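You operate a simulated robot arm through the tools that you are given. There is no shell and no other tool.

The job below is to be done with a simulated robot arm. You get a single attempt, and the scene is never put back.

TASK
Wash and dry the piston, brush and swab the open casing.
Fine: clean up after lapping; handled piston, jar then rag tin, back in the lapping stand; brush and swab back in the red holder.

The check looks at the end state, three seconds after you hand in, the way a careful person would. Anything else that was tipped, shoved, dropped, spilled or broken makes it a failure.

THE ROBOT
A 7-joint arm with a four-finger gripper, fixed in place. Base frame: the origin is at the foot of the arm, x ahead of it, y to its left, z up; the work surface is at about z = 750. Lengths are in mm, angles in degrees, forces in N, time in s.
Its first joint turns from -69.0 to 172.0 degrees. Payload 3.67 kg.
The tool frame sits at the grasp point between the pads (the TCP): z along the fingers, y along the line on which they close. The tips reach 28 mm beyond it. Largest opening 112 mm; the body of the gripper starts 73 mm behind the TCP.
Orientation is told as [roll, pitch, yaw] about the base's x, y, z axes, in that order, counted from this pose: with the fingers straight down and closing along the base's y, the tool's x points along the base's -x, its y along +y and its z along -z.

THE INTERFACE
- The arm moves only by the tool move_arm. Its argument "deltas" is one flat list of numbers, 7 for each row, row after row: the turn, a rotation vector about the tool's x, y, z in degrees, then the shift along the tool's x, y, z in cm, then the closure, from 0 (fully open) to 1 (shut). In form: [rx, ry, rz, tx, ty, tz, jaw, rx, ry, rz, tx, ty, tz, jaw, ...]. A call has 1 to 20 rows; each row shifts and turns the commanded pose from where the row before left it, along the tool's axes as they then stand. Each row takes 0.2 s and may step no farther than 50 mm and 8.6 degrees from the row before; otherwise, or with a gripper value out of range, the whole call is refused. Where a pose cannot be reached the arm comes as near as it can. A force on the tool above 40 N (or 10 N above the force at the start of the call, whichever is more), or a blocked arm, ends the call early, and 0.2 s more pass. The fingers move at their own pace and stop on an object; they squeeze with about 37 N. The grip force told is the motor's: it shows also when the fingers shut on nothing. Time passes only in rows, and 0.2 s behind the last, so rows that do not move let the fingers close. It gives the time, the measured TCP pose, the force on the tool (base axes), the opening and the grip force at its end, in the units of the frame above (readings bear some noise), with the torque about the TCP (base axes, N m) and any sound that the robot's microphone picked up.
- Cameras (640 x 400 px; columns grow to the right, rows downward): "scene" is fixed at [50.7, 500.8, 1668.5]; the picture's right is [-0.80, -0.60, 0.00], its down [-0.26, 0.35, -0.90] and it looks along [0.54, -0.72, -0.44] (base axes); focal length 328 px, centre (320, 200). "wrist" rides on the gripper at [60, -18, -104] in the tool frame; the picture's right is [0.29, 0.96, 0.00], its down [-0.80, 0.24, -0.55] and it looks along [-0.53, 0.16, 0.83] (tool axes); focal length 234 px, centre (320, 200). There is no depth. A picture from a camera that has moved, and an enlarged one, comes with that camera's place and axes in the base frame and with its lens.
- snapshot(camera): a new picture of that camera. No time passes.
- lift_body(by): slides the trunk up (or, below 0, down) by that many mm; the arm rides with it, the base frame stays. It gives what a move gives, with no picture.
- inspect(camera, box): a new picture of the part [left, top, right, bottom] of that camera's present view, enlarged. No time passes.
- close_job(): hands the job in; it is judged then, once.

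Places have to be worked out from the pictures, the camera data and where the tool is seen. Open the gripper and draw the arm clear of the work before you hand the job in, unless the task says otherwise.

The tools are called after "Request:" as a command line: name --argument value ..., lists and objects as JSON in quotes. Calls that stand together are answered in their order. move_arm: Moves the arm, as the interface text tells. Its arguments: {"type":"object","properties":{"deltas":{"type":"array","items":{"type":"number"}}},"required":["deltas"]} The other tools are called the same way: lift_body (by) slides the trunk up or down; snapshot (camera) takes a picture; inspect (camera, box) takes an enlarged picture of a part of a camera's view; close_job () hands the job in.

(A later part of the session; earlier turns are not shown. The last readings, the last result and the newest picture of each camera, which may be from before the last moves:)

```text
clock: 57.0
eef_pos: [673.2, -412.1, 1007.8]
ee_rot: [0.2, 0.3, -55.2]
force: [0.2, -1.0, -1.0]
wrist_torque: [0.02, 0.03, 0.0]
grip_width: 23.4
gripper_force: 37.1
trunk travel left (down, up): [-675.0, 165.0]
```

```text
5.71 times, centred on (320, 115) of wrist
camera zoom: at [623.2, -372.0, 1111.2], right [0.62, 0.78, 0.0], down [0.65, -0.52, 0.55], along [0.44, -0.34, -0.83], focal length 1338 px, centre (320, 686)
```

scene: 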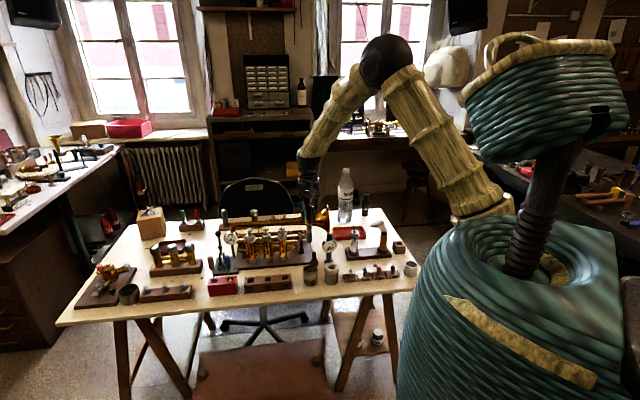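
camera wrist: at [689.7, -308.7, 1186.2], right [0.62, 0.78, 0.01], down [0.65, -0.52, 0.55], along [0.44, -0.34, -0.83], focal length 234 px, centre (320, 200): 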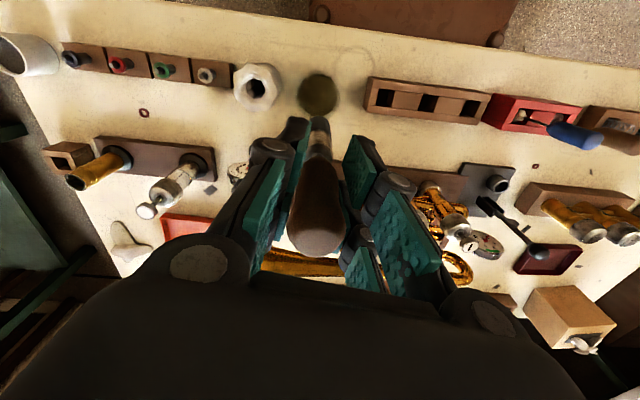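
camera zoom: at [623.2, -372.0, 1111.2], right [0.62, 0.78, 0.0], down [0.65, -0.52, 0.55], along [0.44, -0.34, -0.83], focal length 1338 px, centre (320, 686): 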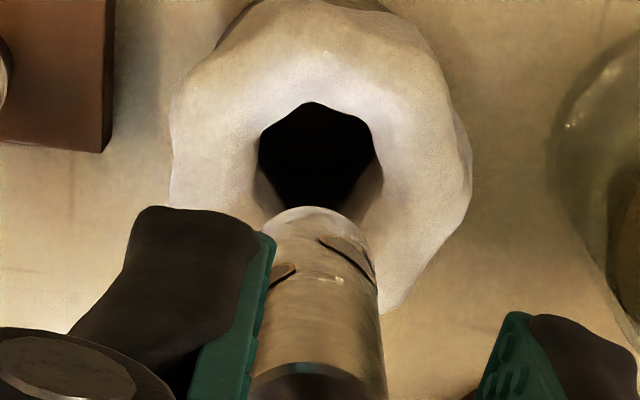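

The piston is clean and dry, with its ports visible. I'll raise slightly and carry it back along the reversed path to above its block.

Request:
move_arm --deltas '[0, 0, 0, 0, 0, -2.5, 1, 0, 0, 0, 0, 0, -2.5, 1, 0, 0, 0, -2.2823, -3.2326, 0, 1, 0, 0, 0, -2.2823, -3.2326, 0, 1, 0, 0, 0, -2.2823, -3.2326, 0, 1, 0, 0, 0, -2.2823, -3.2326, 0, 1, 0, 0, 0, -2.2823, -3.2326, 0, 1, 0, 0, 0, -2.2823, -3.2326, 0, 1, 0, 0, 0, -2.2823, -3.2326, 0, 1, 0, 0, 0, -2.2823, -3.2326, 0, 1, 0, 0, 0, -2.2823, -3.2326, 0, 1, 0, 0, 0, -2.2823, -3.2326, 0, 1, 0, 0, 0, 0, 0, 4, 1, 0, 0, 0, 0, 0, 4, 1, 0, 0, 0, 0, 0, 3.7, 1, 0, 0, 0, 0, 0, 0, 1]'

Request:
inspect --camera "scene" --box '[380, 210, 420, 260]'

Request:
inspect --camera "wrist" --box '[270, 60, 370, 160]'

```text
clock: 60.4
eef_pos: [536.7, -783.1, 940.3]
ee_rot: [0.2, 0.1, -55.0]
force: [-0.4, 0.0, -1.1]
wrist_torque: [0.0, 0.0, 0.01]
grip_width: 23.0
gripper_force: 37.4
trunk travel left (down, up): [-675.0, 165.0]
```

```text
8.00 times, centred on (400, 235) of scene
camera zoom: at [50.7, 500.8, 1668.5], right [-0.8, -0.6, 0.0], down [-0.26, 0.35, -0.9], along [0.54, -0.72, -0.44], focal length 2620 px, centre (-320, -80)
```

zoom: 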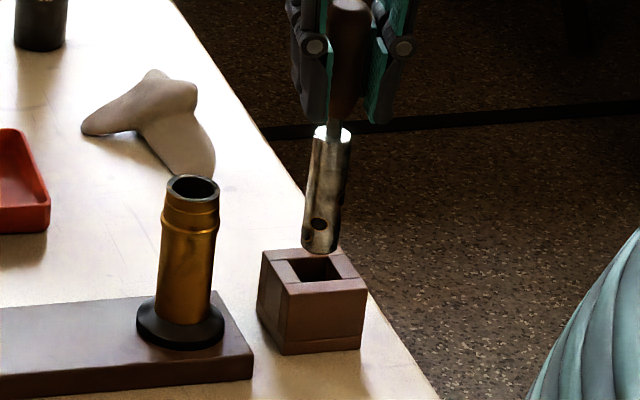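

```text
4.00 times, centred on (320, 110) of wrist
camera zoom: at [487.0, -744.3, 1043.4], right [0.62, 0.78, 0.01], down [0.65, -0.52, 0.55], along [0.44, -0.34, -0.83], focal length 937 px, centre (320, 560)
```

zoom: 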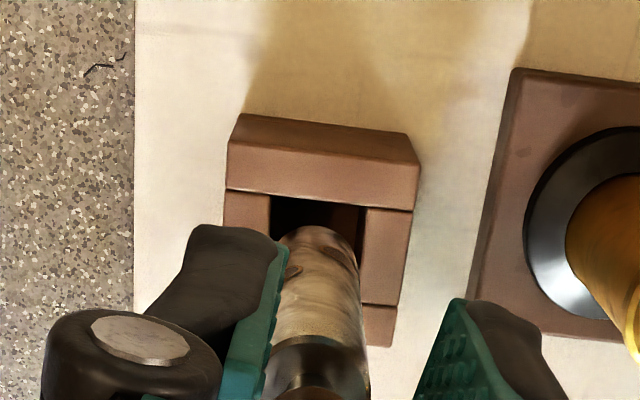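

The piston hangs right over the well, as when it was lifted out. I'll lower it back in small steps.

Request:
move_arm --deltas '[0, 0, 0, 0, 0, 0.7, 1, 0, 0, 0, 0, 0, 0.7, 1, 0, 0, 0, 0, 0, 0.7, 1, 0, 0, 0, 0, 0, 0.7, 1, 0, 0, 0, 0, 0, 0.7, 1, 0, 0, 0, 0, 0, 0.7, 1, 0, 0, 0, 0, 0, 0.4, 1, 0, 0, 0, 0, 0, 0.2, 1, 0, 0, 0, 0, 0, 0, 1]'

Request:
inspect --camera "scene" --box '[380, 210, 420, 260]'

```text
clock: 62.4
eef_pos: [538.7, -782.4, 891.5]
ee_rot: [0.1, 0.1, -55.1]
force: [-0.5, 0.0, -1.7]
wrist_torque: [-0.02, 0.02, 0.0]
grip_width: 23.4
gripper_force: 37.1
trunk travel left (down, up): [-675.0, 165.0]
```

```text
8.00 times, centred on (400, 235) of scene
camera zoom: at [50.7, 500.8, 1668.5], right [-0.8, -0.6, 0.0], down [-0.26, 0.35, -0.9], along [0.54, -0.72, -0.44], focal length 2620 px, centre (-320, -80)
```

zoom: 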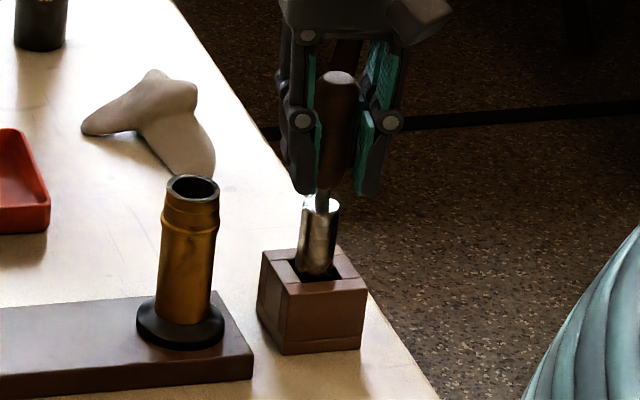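

The piston is nearly at the floor of the well (weight still on the gripper). I'll lower another 2 mm in fine steps to seat it.

Request:
move_arm --deltas '[0, 0, 0, 0, 0, 0.1, 1, 0, 0, 0, 0, 0, 0.1, 1, 0, 0, 0, 0, 0, 0, 1]'

```text
clock: 63.2
eef_pos: [538.4, -783.8, 890.3]
ee_rot: [0.2, 0.1, -55.0]
force: [-1.3, -1.4, 4.9]
wrist_torque: [-0.16, -0.01, -0.02]
grip_width: 23.5
gripper_force: 37.5
trunk travel left (down, up): [-675.0, 165.0]
```

It is seated (about 5 N upward). I'll open the fingers to the narrow opening and check that it stands, before rising.

Request:
move_arm --deltas '[0, 0, 0, 0, 0, 0, 0.75, 0, 0, 0, 0, 0, 0, 0.6, 0, 0, 0, 0, 0, 0, 0.4, 0, 0, 0, 0, 0, 0, 0.4]'

Request:
inspect --camera "wrist" --box '[220, 60, 420, 280]'

Request:
inspect --camera "scene" --box '[380, 210, 420, 260]'

```text
clock: 64.2
eef_pos: [538.3, -783.1, 888.8]
ee_rot: [0.2, 0.2, -55.1]
force: [-0.2, -0.6, 0.0]
wrist_torque: [0.0, 0.0, -0.02]
grip_width: 67.1
gripper_force: 0.1
trunk travel left (down, up): [-675.0, 165.0]
```

```text
1.82 times, centred on (320, 170) of wrist
camera zoom: at [488.4, -743.7, 993.0], right [0.62, 0.78, 0.0], down [0.65, -0.52, 0.55], along [0.44, -0.34, -0.83], focal length 426 px, centre (320, 254)
```

zoom: 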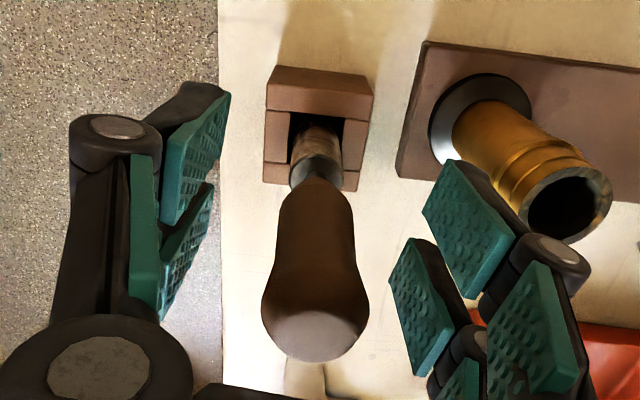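

```text
8.00 times, centred on (400, 235) of scene
camera zoom: at [50.7, 500.8, 1668.5], right [-0.8, -0.6, 0.0], down [-0.26, 0.35, -0.9], along [0.54, -0.72, -0.44], focal length 2620 px, centre (-320, -80)
```

zoom: 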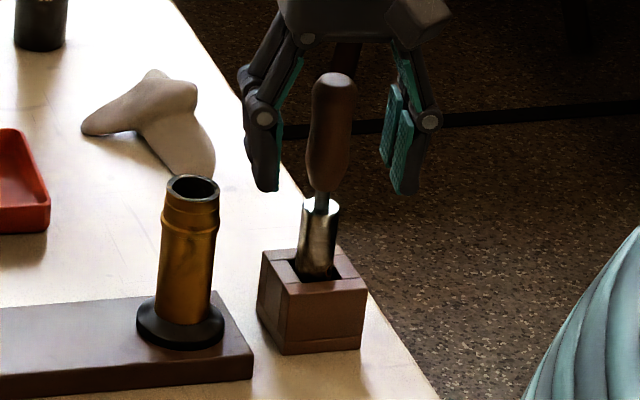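

The piston stands back in its block, clean. I'll rise and travel to the red holder; its tools are at the edge of reach, so I'll approach with the gripper tilted outward.

Request:
move_arm --deltas '[0, 0, 0, 0, 0, -4.2, 0.4, 0, 0, 0, 0, 0, -4.2, 0.4, 0, 0, 0, 0, 0, -4.2, 0.4, 0, 0, 0, 0, 0, -4.2, 0.4, 0, 0, 0, 0, 0, -4.2, 0.4, 0, 0, 0, 2, 3.847, 0, 0.4, 0, 0, 0, 2, 3.847, 0, 0.4, 0, 0, 0, 2, 3.847, 0, 0.4, 0, 0, 0, 2, 3.847, 0, 0.4, 0, 0, 0, 2, 3.847, 0, 0.4, 0, 0, 0, 2, 3.847, 0, 0.4, 0, 0, 0, 2, 3.847, 0, 0.4, 0, 0, 0, 2, 3.847, 0, 0.4, 0, 0, 0, 2, 3.847, 0, 0.4, 0, 0, 0, 2, 3.847, 0, 0.4, 0, 0, 0, 2, 3.847, 0, 0.4, 0, 0, 0, 2, 3.847, 0, 0.4, 0, 0, 0, 2, 3.847, 0, 0.4]'

Request:
move_arm --deltas '[0, 0, 0, 2, 3.847, 0, 0.4, 0, 0, 0, 2, 3.847, 0, 0.4, 0, 0, 0, 2, 3.847, 0, 0.4, 0, 0, 0, 2, 3.847, 0, 0.4, 0, 0, -8.4, 0, 0, 0, 0.4, 0, 0, -8.4, 0, 0, 0, 0.4, 0, 0, -8.4, 0, 0, 0, 0.4, 0, 0, -8.4, 0, 0, 0, 0.4, 0, 0, -8.4, 0, 0, 0, 0.4, 0, 0, -8.4, 0, 0, 0, 0.4, 0, -5, 0, 0, 0, 0, 0.4, 0, -5, 0, 0, 0, 0, 0.4, 0, -5, 0, 0, 0, 0, 0.4, 0, -5, 0, 0, 0, 0, 0.4, 0, 0, 0, 0, 0, 0, 0.4]'

Request:
snapshot --camera "wrist"

Request:
inspect --camera "scene" --box '[380, 210, 420, 260]'

```text
clock: 68.0
eef_pos: [800.3, -282.4, 1102.8]
ee_rot: [0.2, -0.1, -55.3]
force: [0.0, -0.4, -0.7]
wrist_torque: [-0.05, 0.0, 0.02]
grip_width: 67.2
gripper_force: 0.0
trunk travel left (down, up): [-675.0, 165.0]
```

```text
clock: 71.2
eef_pos: [880.4, -131.3, 1102.9]
ee_rot: [0.2, -20.2, -4.8]
force: [-0.2, -0.7, 0.0]
wrist_torque: [-0.01, 0.0, 0.0]
grip_width: 66.8
gripper_force: 0.1
trunk travel left (down, up): [-675.0, 165.0]
```

```text
taken
camera wrist: at [787.0, -139.8, 1179.2], right [-0.19, 0.98, -0.1], down [0.58, 0.19, 0.8], along [0.8, 0.1, -0.6], focal length 234 px, centre (320, 200)
```

wrist: 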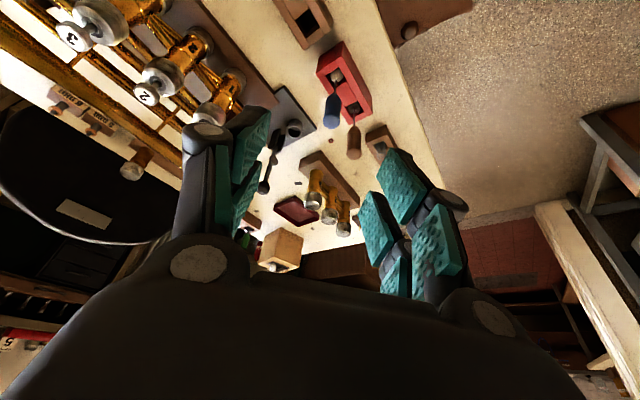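

```text
8.00 times, centred on (400, 235) of scene
camera zoom: at [50.7, 500.8, 1668.5], right [-0.8, -0.6, 0.0], down [-0.26, 0.35, -0.9], along [0.54, -0.72, -0.44], focal length 2620 px, centre (-320, -80)
```

zoom: 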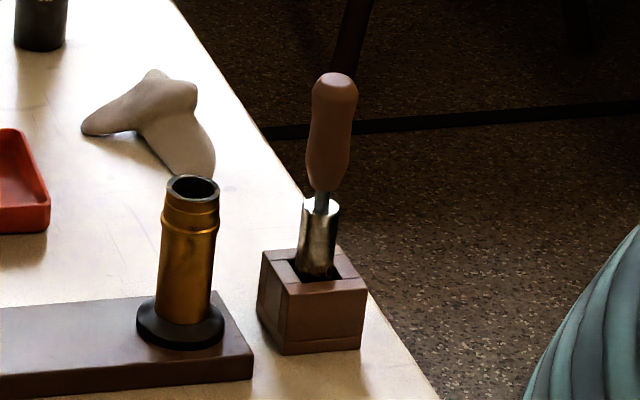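

The piston stands correctly. The tilted camera now sees the red holder with both tools; I'll enlarge it to locate the brush precisely.

Request:
inspect --camera "wrist" --box '[290, 30, 410, 170]'

Request:
inspect --camera "scene" --box '[205, 245, 250, 290]'

```text
2.86 times, centred on (350, 100) of wrist
camera zoom: at [787.0, -139.8, 1179.2], right [-0.19, 0.98, -0.1], down [0.58, 0.19, 0.8], along [0.8, 0.1, -0.6], focal length 669 px, centre (234, 486)
```

zoom: 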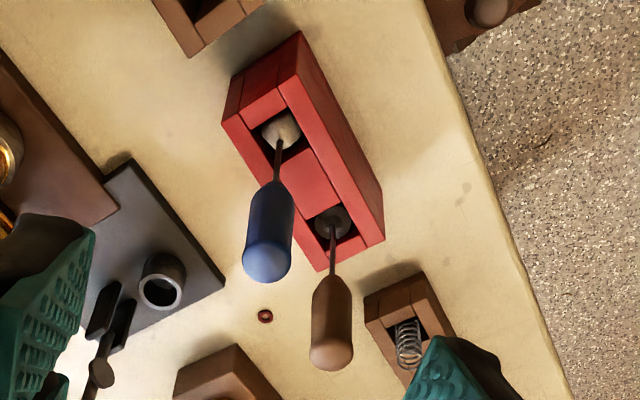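

```text
8.89 times, centred on (228, 268) of scene
camera zoom: at [50.7, 500.8, 1668.5], right [-0.8, -0.6, 0.0], down [-0.26, 0.35, -0.9], along [0.54, -0.72, -0.44], focal length 2911 px, centre (1142, -400)
```

zoom: 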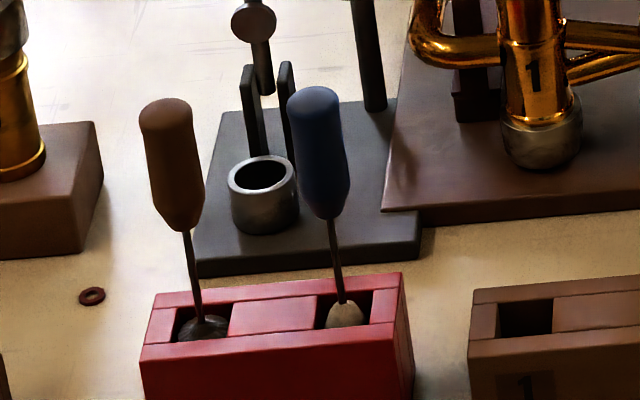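

Brush axis ≈ (1008,-73.6), handle z 859–925; swab axis ≈ (963.3,-117.2). I'll move the tilted gripper above the brush handle, staying clear, and verify it can be reached.

Request:
move_arm --deltas '[0, 0, 0, -1.522, 1.364, 2.966, 0.5, 0, 0, 0, -1.522, 1.364, 2.966, 0.5, 0, 0, 0, -1.522, 1.364, 2.966, 0.5, 0, 0, 0, -1.522, 1.364, 2.966, 0.5, 0, 0, 0, -1.522, 1.364, 2.966, 0.5, 0, 0, 0, 0, 0, 0, 0.5]'

Request:
snapshot --camera "wrist"

Request:
snapshot --camera "scene"

```text
clock: 72.6
eef_pos: [1005.7, -71.7, 991.1]
ee_rot: [0.2, -20.2, -4.8]
force: [-0.2, 0.7, 0.7]
wrist_torque: [0.0, -0.03, -0.01]
grip_width: 56.1
gripper_force: 0.1
trunk travel left (down, up): [-675.0, 165.0]
```

```text
taken
camera wrist: at [913.0, -81.8, 1068.2], right [-0.19, 0.98, -0.1], down [0.57, 0.19, 0.8], along [0.8, 0.1, -0.6], focal length 234 px, centre (320, 200)
```

wrist: 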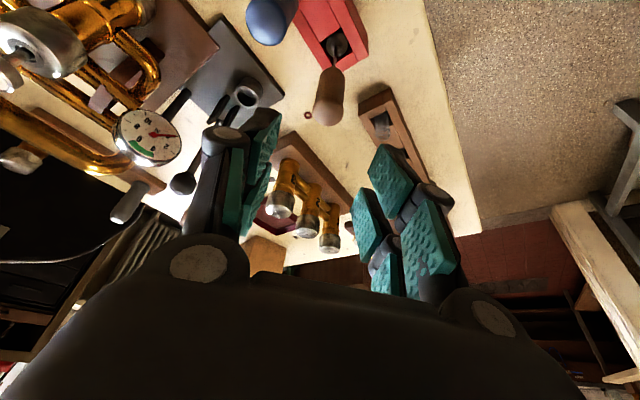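

```text
taken
```

scene: 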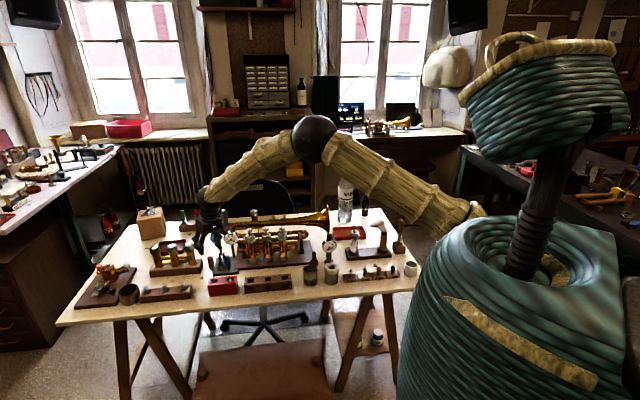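

Reachable. I'll enlarge to check the lateral alignment with the brush handle.

Request:
inspect --camera "wrist" --box '[230, 0, 410, 200]'

Request:
inspect --camera "scene" --box '[185, 190, 255, 290]'

```text
2.00 times, centred on (320, 100) of wrist
camera zoom: at [913.0, -81.8, 1068.2], right [-0.19, 0.98, -0.1], down [0.57, 0.19, 0.8], along [0.8, 0.1, -0.6], focal length 468 px, centre (320, 400)
```

zoom: 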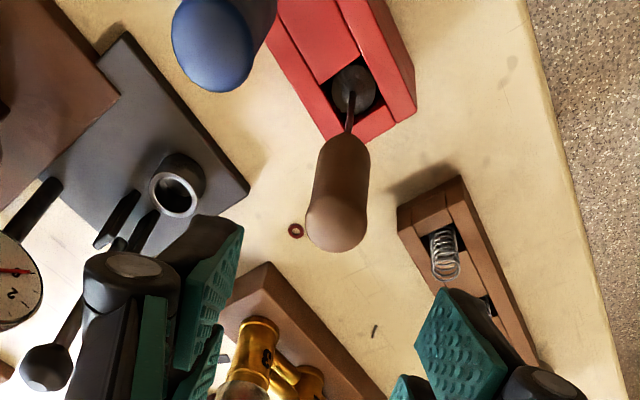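

```text
4.00 times, centred on (220, 240) of scene
camera zoom: at [50.7, 500.8, 1668.5], right [-0.8, -0.6, 0.0], down [-0.26, 0.35, -0.9], along [0.54, -0.72, -0.44], focal length 1310 px, centre (720, 40)
```

zoom: 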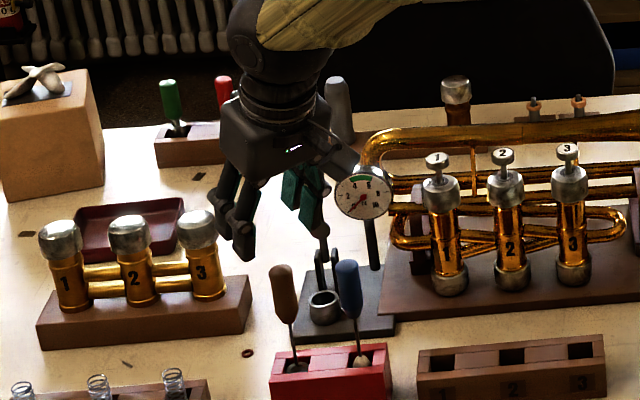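

The handle is within ~2 mm of the gripper centre plane. I'll lower vertically (in base terms) around the handle with fingers open 56 mm.

Request:
move_arm --deltas '[0, 0, 0, 0.82, -0.04, 2.31, 0.5, 0, 0, 0, 0.82, -0.04, 2.31, 0.5, 0, 0, 0, 0.82, -0.04, 2.31, 0.5, 0, 0, 0, 0.82, -0.04, 2.31, 0.5, 0, 0, 0, 0, 0, 0, 0.5]'

Request:
inspect --camera "wrist" --box '[210, 40, 430, 280]'

Request:
inspect --camera "scene" --box '[185, 220, 255, 290]'

```text
clock: 73.8
eef_pos: [1008.4, -73.3, 891.4]
ee_rot: [0.2, -20.1, -4.8]
force: [-0.4, -0.3, -0.2]
wrist_torque: [0.02, 0.0, 0.01]
grip_width: 56.2
gripper_force: 0.0
trunk travel left (down, up): [-675.0, 165.0]
```

```text
1.67 times, centred on (320, 160) of wrist
camera zoom: at [915.0, -83.1, 968.8], right [-0.19, 0.98, -0.1], down [0.58, 0.19, 0.8], along [0.8, 0.1, -0.6], focal length 390 px, centre (320, 267)
```

zoom: 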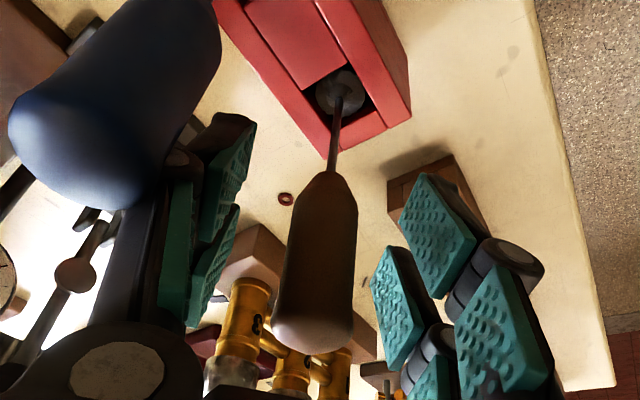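

```text
5.71 times, centred on (220, 255) of scene
camera zoom: at [50.7, 500.8, 1668.5], right [-0.8, -0.6, 0.0], down [-0.26, 0.35, -0.9], along [0.54, -0.72, -0.44], focal length 1871 px, centre (891, -114)
```

zoom: 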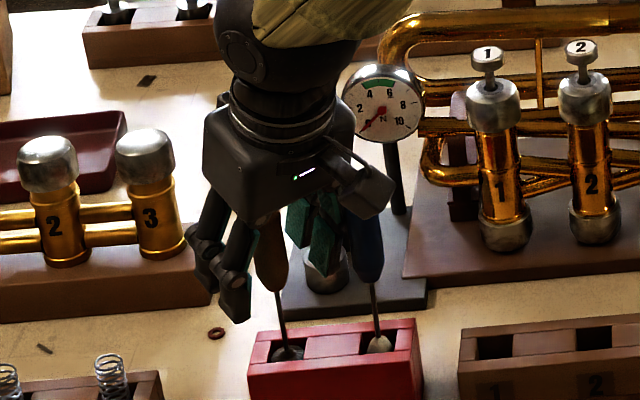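

The brush handle is centred between the pads and the swab is clear of the left finger. I'll close on the brush handle.

Request:
move_arm --deltas '[0, 0, 0, 0, 0, 0, 0.65, 0, 0, 0, 0, 0, 0, 0.75, 0, 0, 0, 0, 0, 0, 0.9, 0, 0, 0, 0, 0, 0, 1, 0, 0, 0, 0, 0, 0, 1]'

Request:
inspect --camera "wrist" --box '[210, 40, 430, 280]'

```text
clock: 75.0
eef_pos: [1008.5, -72.4, 892.1]
ee_rot: [0.2, -20.1, -4.7]
force: [-0.8, -0.6, 1.2]
wrist_torque: [-0.03, -0.01, -0.02]
grip_width: 20.3
gripper_force: 37.0
trunk travel left (down, up): [-675.0, 165.0]
```

```text
1.67 times, centred on (320, 160) of wrist
camera zoom: at [915.3, -83.0, 968.6], right [-0.19, 0.98, -0.1], down [0.58, 0.19, 0.8], along [0.8, 0.1, -0.6], focal length 390 px, centre (320, 267)
```

zoom: 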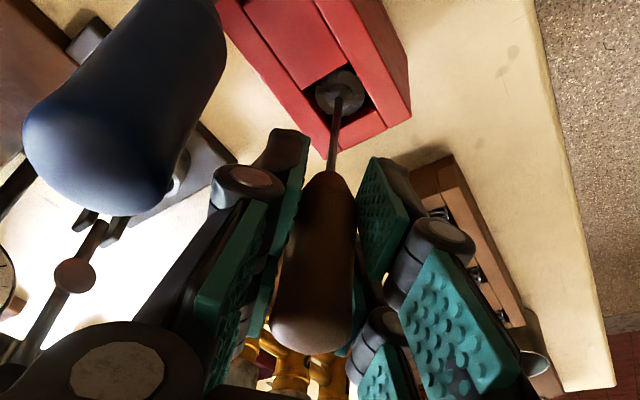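

Gripped at 20.3 mm with little force. I'll lift straight up in base terms, slowly at first.

Request:
move_arm --deltas '[0, 0, 0, -0.173, 0, -0.469, 1, 0, 0, 0, -0.345, 0, -0.939, 1, 0, 0, 0, -0.518, 0, -1.408, 1, 0, 0, 0, -0.691, 0, -1.877, 1, 0, 0, 0, 0, 0, 0, 1]'

Request:
inspect --camera "scene" --box '[185, 220, 255, 290]'

Request:
inspect --camera "wrist" --box '[210, 0, 430, 200]'

```text
clock: 76.2
eef_pos: [1008.9, -74.1, 942.3]
ee_rot: [0.2, -20.0, -4.8]
force: [0.6, -0.1, -0.8]
wrist_torque: [0.03, 0.03, 0.0]
grip_width: 20.6
gripper_force: 36.8
trunk travel left (down, up): [-675.0, 165.0]
```

```text
5.71 times, centred on (220, 255) of scene
camera zoom: at [50.7, 500.8, 1668.5], right [-0.8, -0.6, 0.0], down [-0.26, 0.35, -0.9], along [0.54, -0.72, -0.44], focal length 1871 px, centre (891, -114)
```

zoom: 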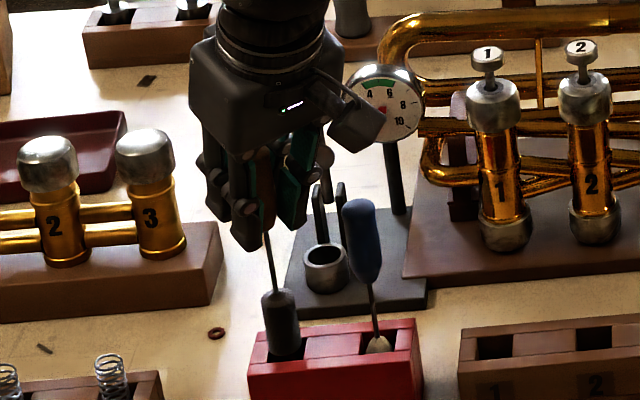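

```text
2.00 times, centred on (320, 100) of wrist
camera zoom: at [915.6, -82.8, 1018.9], right [-0.19, 0.98, -0.1], down [0.58, 0.19, 0.79], along [0.79, 0.1, -0.6], focal length 468 px, centre (320, 400)
```

zoom: 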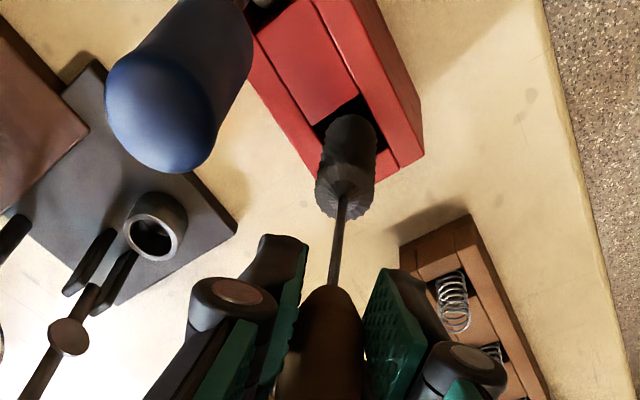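

The brush (cylindrical dark bristle head) comes out cleanly. I'll continue lifting well clear and look at the full brush.

Request:
move_arm --deltas '[0, 0, 0, -1.312, 0, -3.566, 1, 0, 0, 0, -1.312, 0, -3.566, 1, 0, 0, 0, -1.312, 0, -3.566, 1, 0, 0, 0, -1.312, 0, -3.566, 1, 0, 0, 0, -1.312, 0, -3.566, 1, 0, 0, 0, 0, 0, 0, 1]'

Request:
inspect --camera "scene" --box '[185, 180, 265, 290]'

Request:
snapshot --camera "wrist"

```text
clock: 77.6
eef_pos: [1009.6, -73.0, 1132.9]
ee_rot: [0.2, -20.0, -4.8]
force: [0.4, 0.5, -0.8]
wrist_torque: [0.01, 0.01, -0.03]
grip_width: 20.6
gripper_force: 37.8
trunk travel left (down, up): [-675.0, 165.0]
```

```text
3.64 times, centred on (225, 235) of scene
camera zoom: at [50.7, 500.8, 1668.5], right [-0.8, -0.6, 0.0], down [-0.26, 0.35, -0.9], along [0.54, -0.72, -0.44], focal length 1191 px, centre (666, 73)
```

zoom: 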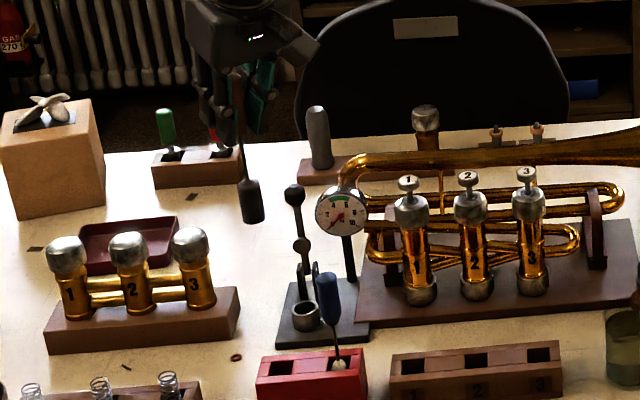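

```text
taken
camera wrist: at [915.4, -83.4, 1208.0], right [-0.19, 0.98, -0.1], down [0.58, 0.19, 0.79], along [0.79, 0.1, -0.6], focal length 234 px, centre (320, 200)
```

wrist: 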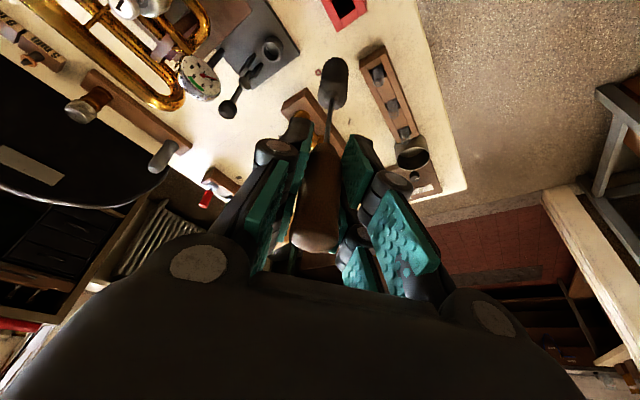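

The brush hangs almost vertically, its bottom about 131 mm below the TCP. I'll carry it at this height over to above the open casing.

Request:
move_arm --deltas '[0, 0, 0, 1.886, -3.748, -0.694, 1, 0, 0, 0, 1.886, -3.748, -0.694, 1, 0, 0, 0, 1.886, -3.748, -0.694, 1, 0, 0, 0, 1.886, -3.748, -0.694, 1, 0, 0, 0, 1.886, -3.748, -0.694, 1, 0, 0, 0, 1.886, -3.748, -0.694, 1, 0, 0, 0, 1.886, -3.748, -0.694, 1, 0, 0, 0, 1.886, -3.748, -0.694, 1, 0, 0, 0, 1.886, -3.748, -0.694, 1, 0, 0, 0, 1.886, -3.748, -0.694, 1, 0, 0, 0, 1.886, -3.748, -0.694, 1, 0, 0, 0, 1.886, -3.748, -0.694, 1, 0, 0, 0, 1.886, -3.748, -0.694, 1, 0, 0, 0, 1.886, -3.748, -0.694, 1, 0, 0, 0, 1.886, -3.748, -0.694, 1, 0, 0, 0, 1.886, -3.748, -0.694, 1, 0, 0, 0, 1.886, -3.748, -0.694, 1, 0, 0, 0, 1.886, -3.748, -0.694, 1, 0, 0, 0, 0, 0, 0, 1]'

Request:
move_arm --deltas '[2.624, 0, 7.133, 0, 0, 0, 1, 2.624, 0, 7.133, 0, 0, 0, 1, 2.624, 0, 7.133, 0, 0, 0, 1, 2.624, 0, 7.133, 0, 0, 0, 1, 2.624, 0, 7.133, 0, 0, 0, 1, 2.624, 0, 7.133, 0, 0, 0, 1, 0, 0, 0, 0, 0, 0, 1]'

Request:
snapshot --camera "wrist"

Request:
snapshot --camera "scene"

```text
clock: 81.6
eef_pos: [591.6, -718.7, 1128.0]
ee_rot: [0.3, -20.1, -4.8]
force: [0.9, 0.3, 0.6]
wrist_torque: [0.01, 0.08, -0.01]
grip_width: 20.9
gripper_force: 36.6
trunk travel left (down, up): [-675.0, 165.0]
```

```text
clock: 83.2
eef_pos: [590.9, -717.6, 1128.5]
ee_rot: [0.2, -19.9, -50.5]
force: [-0.1, 0.2, -1.1]
wrist_torque: [0.01, -0.03, 0.02]
grip_width: 20.7
gripper_force: 36.7
trunk travel left (down, up): [-675.0, 165.0]
```

```text
taken
camera wrist: at [518.3, -658.2, 1205.5], right [0.57, 0.82, -0.1], down [0.54, -0.28, 0.79], along [0.62, -0.5, -0.6], focal length 234 px, centre (320, 200)
```

wrist: 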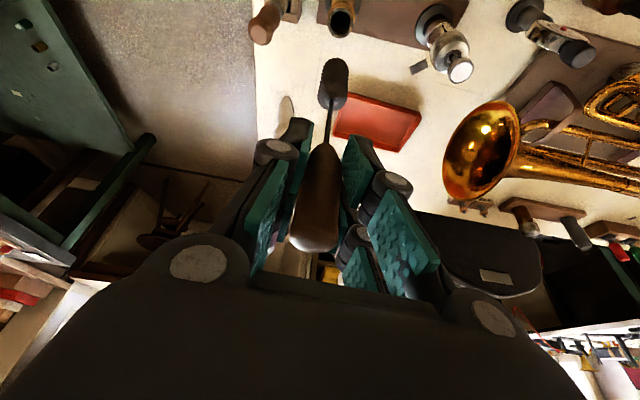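

```text
taken
```

scene: 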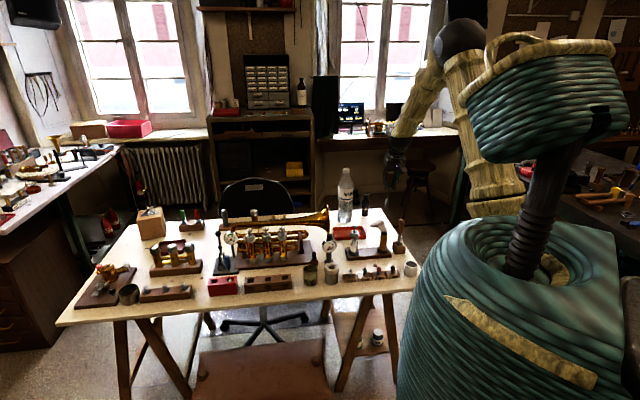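

The brush is held above the casing area. I'll zoom in on the brush head and the casing in this wrist view.

Request:
inspect --camera "wrist" --box '[270, 0, 400, 110]'

Request:
inspect --camera "scene" --box '[360, 150, 420, 260]'

```text
3.64 times, centred on (335, 55) of wrist
camera zoom: at [518.3, -658.2, 1205.5], right [0.57, 0.82, -0.1], down [0.54, -0.28, 0.79], along [0.62, -0.5, -0.6], focal length 852 px, centre (266, 727)
```

zoom: 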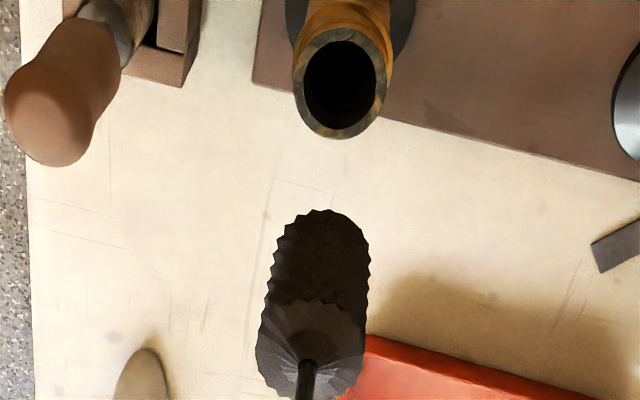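

```text
3.64 times, centred on (390, 205) of scene
camera zoom: at [50.7, 500.8, 1668.5], right [-0.8, -0.6, 0.0], down [-0.26, 0.35, -0.9], along [0.54, -0.72, -0.44], focal length 1191 px, centre (66, 182)
```

zoom: 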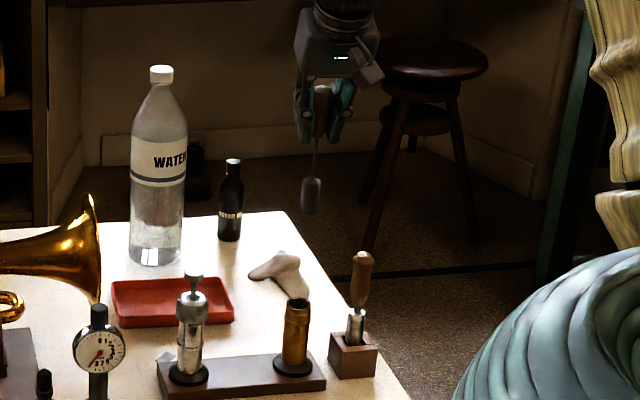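

Casing bore centre and brush head are within a few millimetres laterally. I'll lower straight down until the head bottom is just above the casing mouth, then align finely.

Request:
move_arm --deltas '[0, 0, 0, 1.2, 0, 3.3, 1, 0, 0, 0, 1.2, 0, 3.3, 1, 0, 0, 0, 1.2, 0, 3.3, 1, 0, 0, 0, 0, 0, 0, 1]'

Request:
inspect --camera "wrist" --box '[270, 0, 400, 110]'

Request:
inspect --camera "scene" --box '[370, 200, 410, 250]'

```text
clock: 84.2
eef_pos: [591.6, -716.7, 1024.0]
ee_rot: [0.1, -20.0, -50.4]
force: [0.6, 0.0, -0.3]
wrist_torque: [-0.02, -0.03, -0.01]
grip_width: 20.7
gripper_force: 37.2
trunk travel left (down, up): [-675.0, 165.0]
```

```text
3.64 times, centred on (335, 55) of wrist
camera zoom: at [518.7, -657.4, 1101.2], right [0.56, 0.82, -0.1], down [0.54, -0.28, 0.79], along [0.62, -0.5, -0.6], focal length 852 px, centre (266, 727)
```

zoom: 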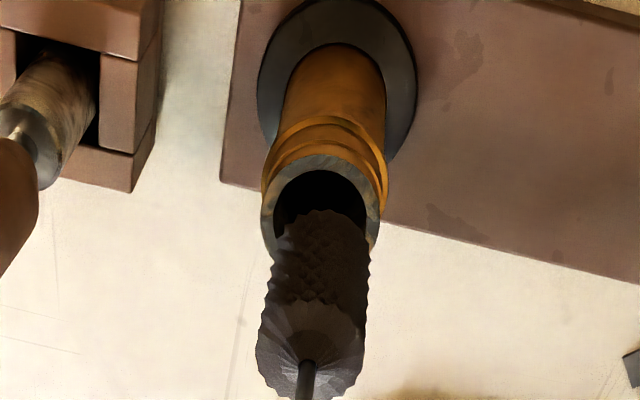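

```text
8.00 times, centred on (390, 225) of scene
camera zoom: at [50.7, 500.8, 1668.5], right [-0.8, -0.6, 0.0], down [-0.26, 0.35, -0.9], along [0.54, -0.72, -0.44], focal length 2620 px, centre (-240, 0)
```

zoom: 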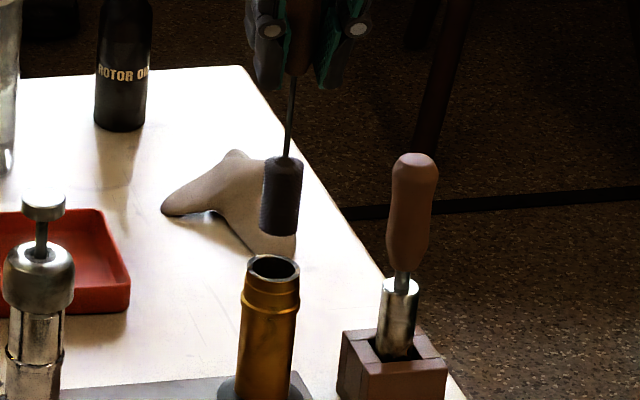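

I'll zoom in more tightly on both views to measure the head-to-mouth offset accurately.

Request:
inspect --camera "wrist" --box '[310, 30, 370, 80]'

Request:
inspect --camera "scene" --box '[382, 218, 406, 248]'

```text
8.00 times, centred on (340, 55) of wrist
camera zoom: at [518.7, -657.4, 1101.2], right [0.56, 0.82, -0.1], down [0.54, -0.28, 0.79], along [0.62, -0.5, -0.6], focal length 1873 px, centre (160, 1360)
```

zoom: 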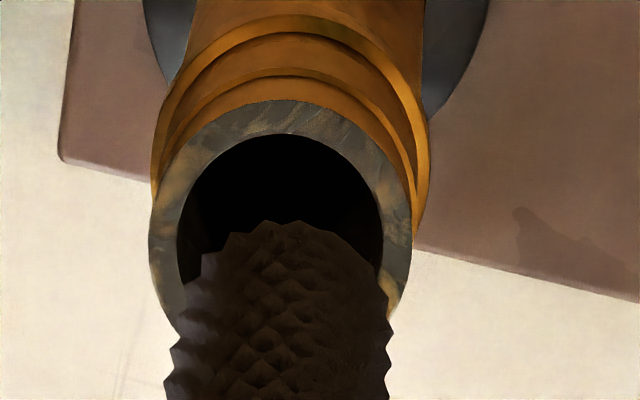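

```text
13.33 times, centred on (394, 233) of scene
camera zoom: at [50.7, 500.8, 1668.5], right [-0.8, -0.6, 0.0], down [-0.26, 0.35, -0.9], along [0.54, -0.72, -0.44], focal length 4366 px, centre (-667, -240)
```

zoom: 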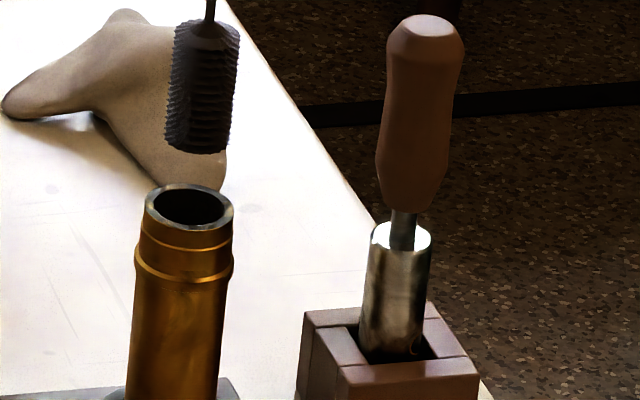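

Triangulating both views: head bottom (590.1,-714.7,896), casing mouth (593.4,-720.5,863). I'll shift 6.6 mm outward and 1.2 mm sideways, then lower to just above the mouth and check again.

Request:
move_arm --deltas '[0, 0, 0, -0.618, -0.115, 0.225, 1, 0, 0, 0, 0.342, 0, 0.94, 1, 0, 0, 0, 0.342, 0, 0.94, 1, 0, 0, 0, 0, 0, 0, 1]'

Request:
inspect --camera "wrist" --box '[310, 20, 370, 80]'

Request:
inspect --camera "scene" --box '[382, 218, 406, 248]'

```text
clock: 85.2
eef_pos: [594.6, -723.7, 1002.4]
ee_rot: [0.1, -20.0, -50.4]
force: [0.3, -0.6, 0.2]
wrist_torque: [-0.05, -0.01, 0.01]
grip_width: 20.6
gripper_force: 37.4
trunk travel left (down, up): [-675.0, 165.0]
```

```text
6.67 times, centred on (340, 50) of wrist
camera zoom: at [522.2, -663.4, 1080.5], right [0.56, 0.82, -0.1], down [0.54, -0.28, 0.79], along [0.62, -0.5, -0.6], focal length 1561 px, centre (187, 1200)
```

zoom: 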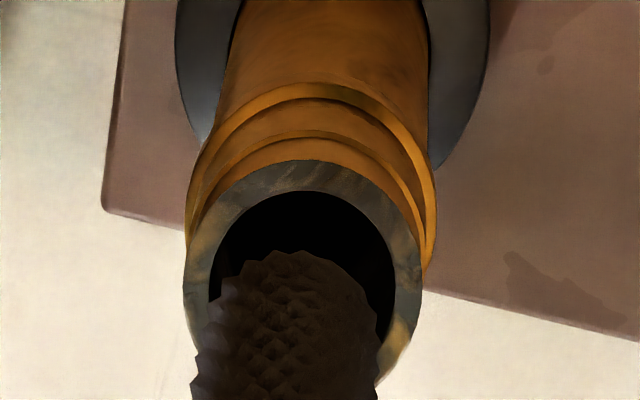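

```text
13.33 times, centred on (394, 233) of scene
camera zoom: at [50.7, 500.8, 1668.5], right [-0.8, -0.6, 0.0], down [-0.26, 0.35, -0.9], along [0.54, -0.72, -0.44], focal length 4366 px, centre (-667, -240)
```

zoom: 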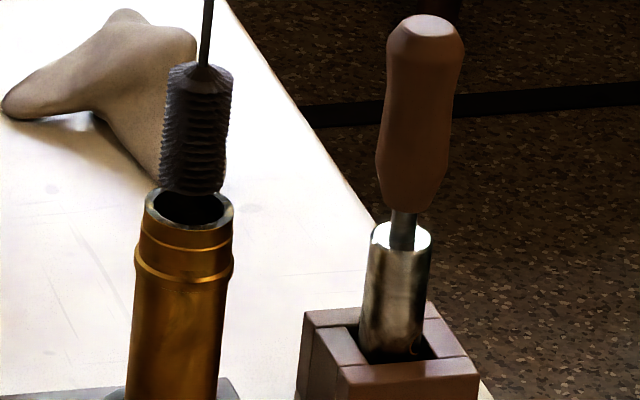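

Now the head bottom is at (594,-721.8,875) versus mouth (593.3,-720.4,864): a 1.5 mm correction is left. I'll apply it and lower to enter the mouth gently.

Request:
move_arm --deltas '[0, 0, 0, 0.143, 0.035, -0.052, 1, 0, 0, 0, 0.205, 0, 0.564, 1, 0, 0, 0, 0.205, 0, 0.564, 1, 0, 0, 0, 0.205, 0, 0.564, 1, 0, 0, 0, 0, 0, 0, 1]'

Request:
inspect --camera "wrist" --box '[310, 20, 370, 80]'

Request:
inspect --camera "scene" --box '[382, 218, 406, 248]'

```text
clock: 86.4
eef_pos: [595.4, -721.1, 985.1]
ee_rot: [0.2, -19.9, -50.1]
force: [0.6, 0.3, 0.1]
wrist_torque: [-0.03, 0.02, 0.01]
grip_width: 20.6
gripper_force: 37.2
trunk travel left (down, up): [-675.0, 165.0]
```

```text
6.67 times, centred on (340, 50) of wrist
camera zoom: at [522.0, -661.8, 1062.5], right [0.56, 0.82, -0.1], down [0.54, -0.28, 0.79], along [0.62, -0.5, -0.6], focal length 1561 px, centre (187, 1200)
```

zoom: 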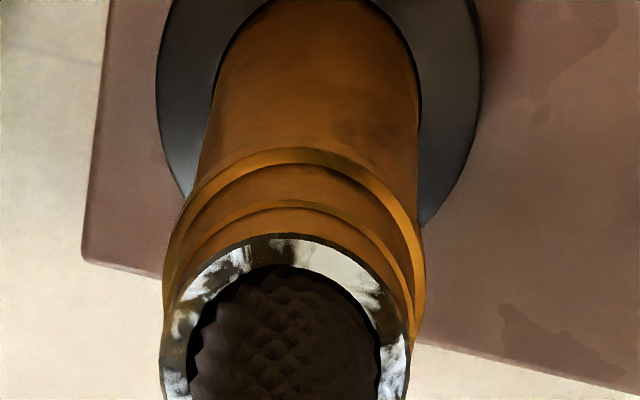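

```text
13.33 times, centred on (394, 233) of scene
camera zoom: at [50.7, 500.8, 1668.5], right [-0.8, -0.6, 0.0], down [-0.26, 0.35, -0.9], along [0.54, -0.72, -0.44], focal length 4366 px, centre (-667, -240)
```

zoom: 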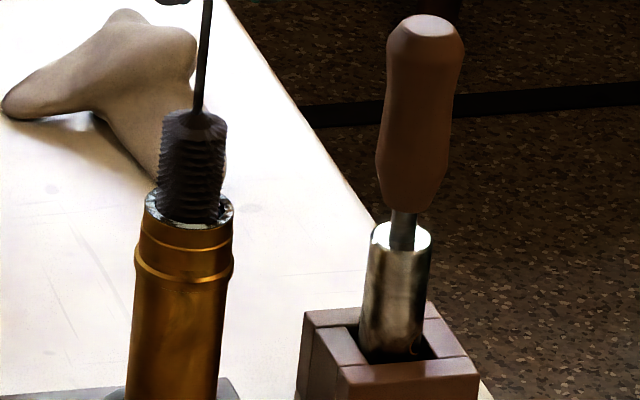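

The head has entered the bore with no force, and the rim is already brightening. I'll push down in small steps along the bore, watching the force.

Request:
move_arm --deltas '[0, 0, 0, 0.274, 0, 0.752, 1, 0, 0, 0, 0.274, 0, 0.752, 1, 0, 0, 0, 0.274, 0, 0.752, 1, 0, 0, 0, 0, 0, 0, 1]'

Request:
inspect --camera "wrist" --box '[310, 20, 370, 80]'

Request:
inspect --camera "scene" --box '[382, 218, 406, 248]'

```text
clock: 87.4
eef_pos: [595.3, -720.6, 961.2]
ee_rot: [0.1, -19.9, -50.2]
force: [-0.4, 0.3, 0.2]
wrist_torque: [0.0, 0.01, 0.01]
grip_width: 20.7
gripper_force: 36.9
trunk travel left (down, up): [-675.0, 165.0]
```

```text
6.67 times, centred on (340, 50) of wrist
camera zoom: at [522.0, -661.6, 1038.7], right [0.56, 0.82, -0.1], down [0.54, -0.28, 0.79], along [0.62, -0.5, -0.6], focal length 1561 px, centre (187, 1200)
```

zoom: 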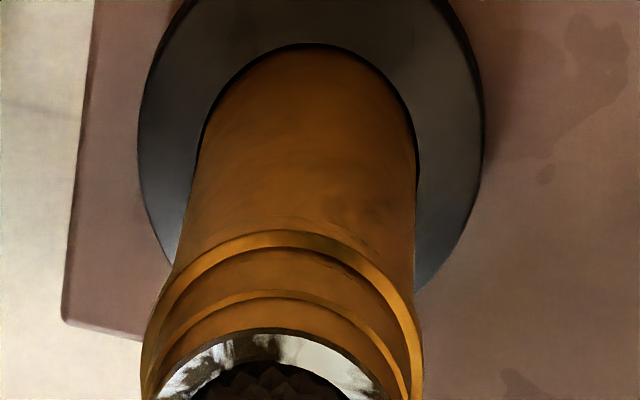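

```text
13.33 times, centred on (394, 233) of scene
camera zoom: at [50.7, 500.8, 1668.5], right [-0.8, -0.6, 0.0], down [-0.26, 0.35, -0.9], along [0.54, -0.72, -0.44], focal length 4366 px, centre (-667, -240)
```

zoom: 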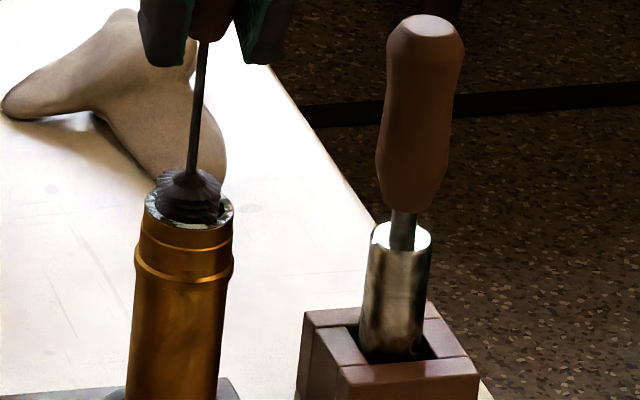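

No resistance at all. I'll continue down so that the head works the whole length of the casing.

Request:
move_arm --deltas '[0, 0, 0, 0.239, 0, 0.658, 1, 0, 0, 0, 0.239, 0, 0.658, 1, 0, 0, 0, 0.239, 0, 0.658, 1, 0, 0, 0, 0.239, 0, 0.658, 1, 0, 0, 0, 0.239, 0, 0.658, 1, 0, 0, 0, 0, 0, 0, 1]'

Request:
inspect --camera "scene" --box '[374, 208, 410, 253]'

Request:
inspect --camera "wrist" --box '[270, 20, 390, 140]'

```text
clock: 88.8
eef_pos: [595.1, -722.1, 927.8]
ee_rot: [0.0, -19.9, -50.3]
force: [-0.3, -0.4, 0.2]
wrist_torque: [0.02, 0.0, 0.01]
grip_width: 20.6
gripper_force: 37.2
trunk travel left (down, up): [-675.0, 165.0]
```

```text
8.89 times, centred on (392, 230) of scene
camera zoom: at [50.7, 500.8, 1668.5], right [-0.8, -0.6, 0.0], down [-0.26, 0.35, -0.9], along [0.54, -0.72, -0.44], focal length 2911 px, centre (-320, -71)
```

zoom: 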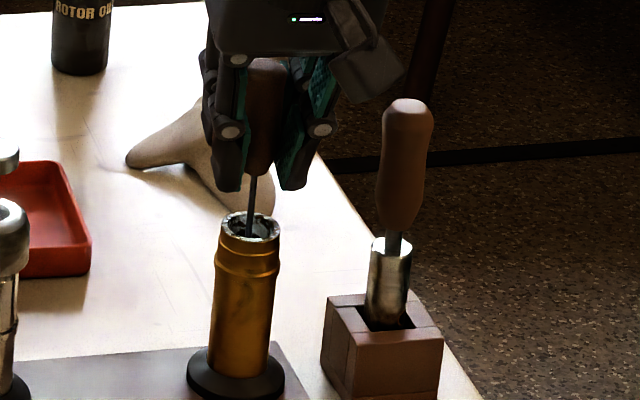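

```text
3.33 times, centred on (330, 80) of wrist
camera zoom: at [522.2, -661.7, 1003.8], right [0.56, 0.82, -0.1], down [0.54, -0.28, 0.79], along [0.62, -0.5, -0.6], focal length 781 px, centre (287, 600)
```

zoom: 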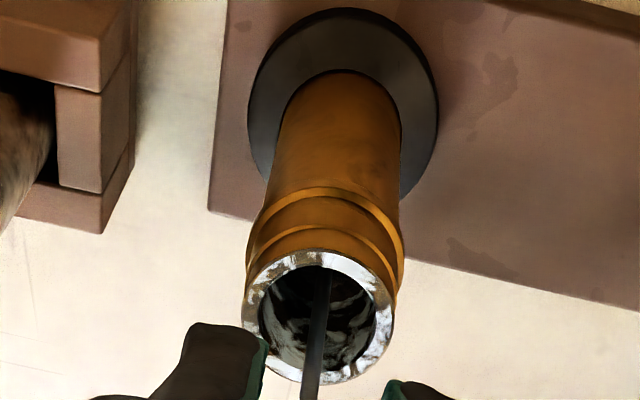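

The bore wall inside now shows partial cleaning. I'll go 8 mm deeper and scrub with several full up-and-down strokes with slight twist.

Request:
move_arm --deltas '[0, 0, 0, 0.274, 0, 0.752, 1, 2, 0, 5.5, -0.684, 0, -1.879, 1, -2, 0, -5.5, -0.684, 0, -1.879, 1, -2, 0, -5.5, 0.684, 0, 1.879, 1, 2, 0, 5.5, 0.684, 0, 1.879, 1, 2, 0, 5.5, -0.684, 0, -1.879, 1, -2, 0, -5.5, -0.684, 0, -1.879, 1, -2, 0, -5.5, 0.684, 0, 1.879, 1, 2, 0, 5.5, 0.684, 0, 1.879, 1, 2, 0, 5.5, -0.684, 0, -1.879, 1, -2, 0, -5.5, -0.684, 0, -1.879, 1, -2, 0, -5.5, 0.684, 0, 1.879, 1, 2, 0, 5.5, 0.684, 0, 1.879, 1, 0, 0, 0, 0, 0, 0, 1]'

Request:
inspect --camera "wrist" --box '[270, 20, 390, 140]'

Request:
inspect --camera "scene" --box '[374, 208, 410, 253]'

```text
clock: 91.8
eef_pos: [594.6, -720.1, 921.7]
ee_rot: [-0.1, -20.1, -50.3]
force: [-0.2, 0.0, -2.3]
wrist_torque: [0.0, -0.01, 0.0]
grip_width: 20.6
gripper_force: 36.4
trunk travel left (down, up): [-675.0, 165.0]
```

```text
3.33 times, centred on (330, 80) of wrist
camera zoom: at [521.3, -658.3, 997.3], right [0.56, 0.82, -0.1], down [0.54, -0.28, 0.79], along [0.62, -0.5, -0.6], focal length 781 px, centre (287, 600)
```

zoom: 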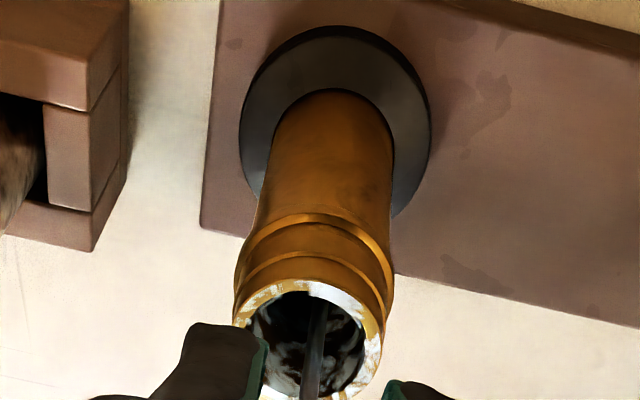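

```text
8.89 times, centred on (392, 230) of scene
camera zoom: at [50.7, 500.8, 1668.5], right [-0.8, -0.6, 0.0], down [-0.26, 0.35, -0.9], along [0.54, -0.72, -0.44], focal length 2911 px, centre (-320, -71)
```

zoom: 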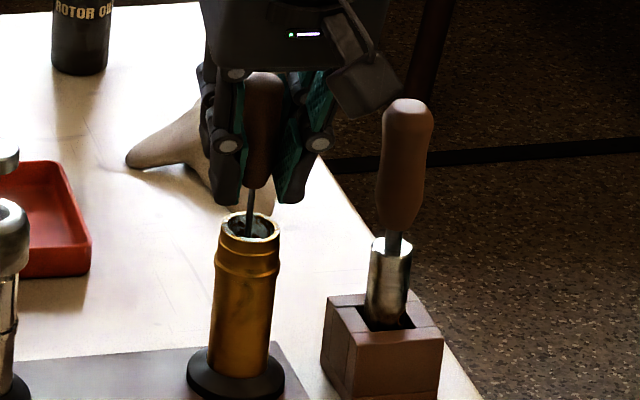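

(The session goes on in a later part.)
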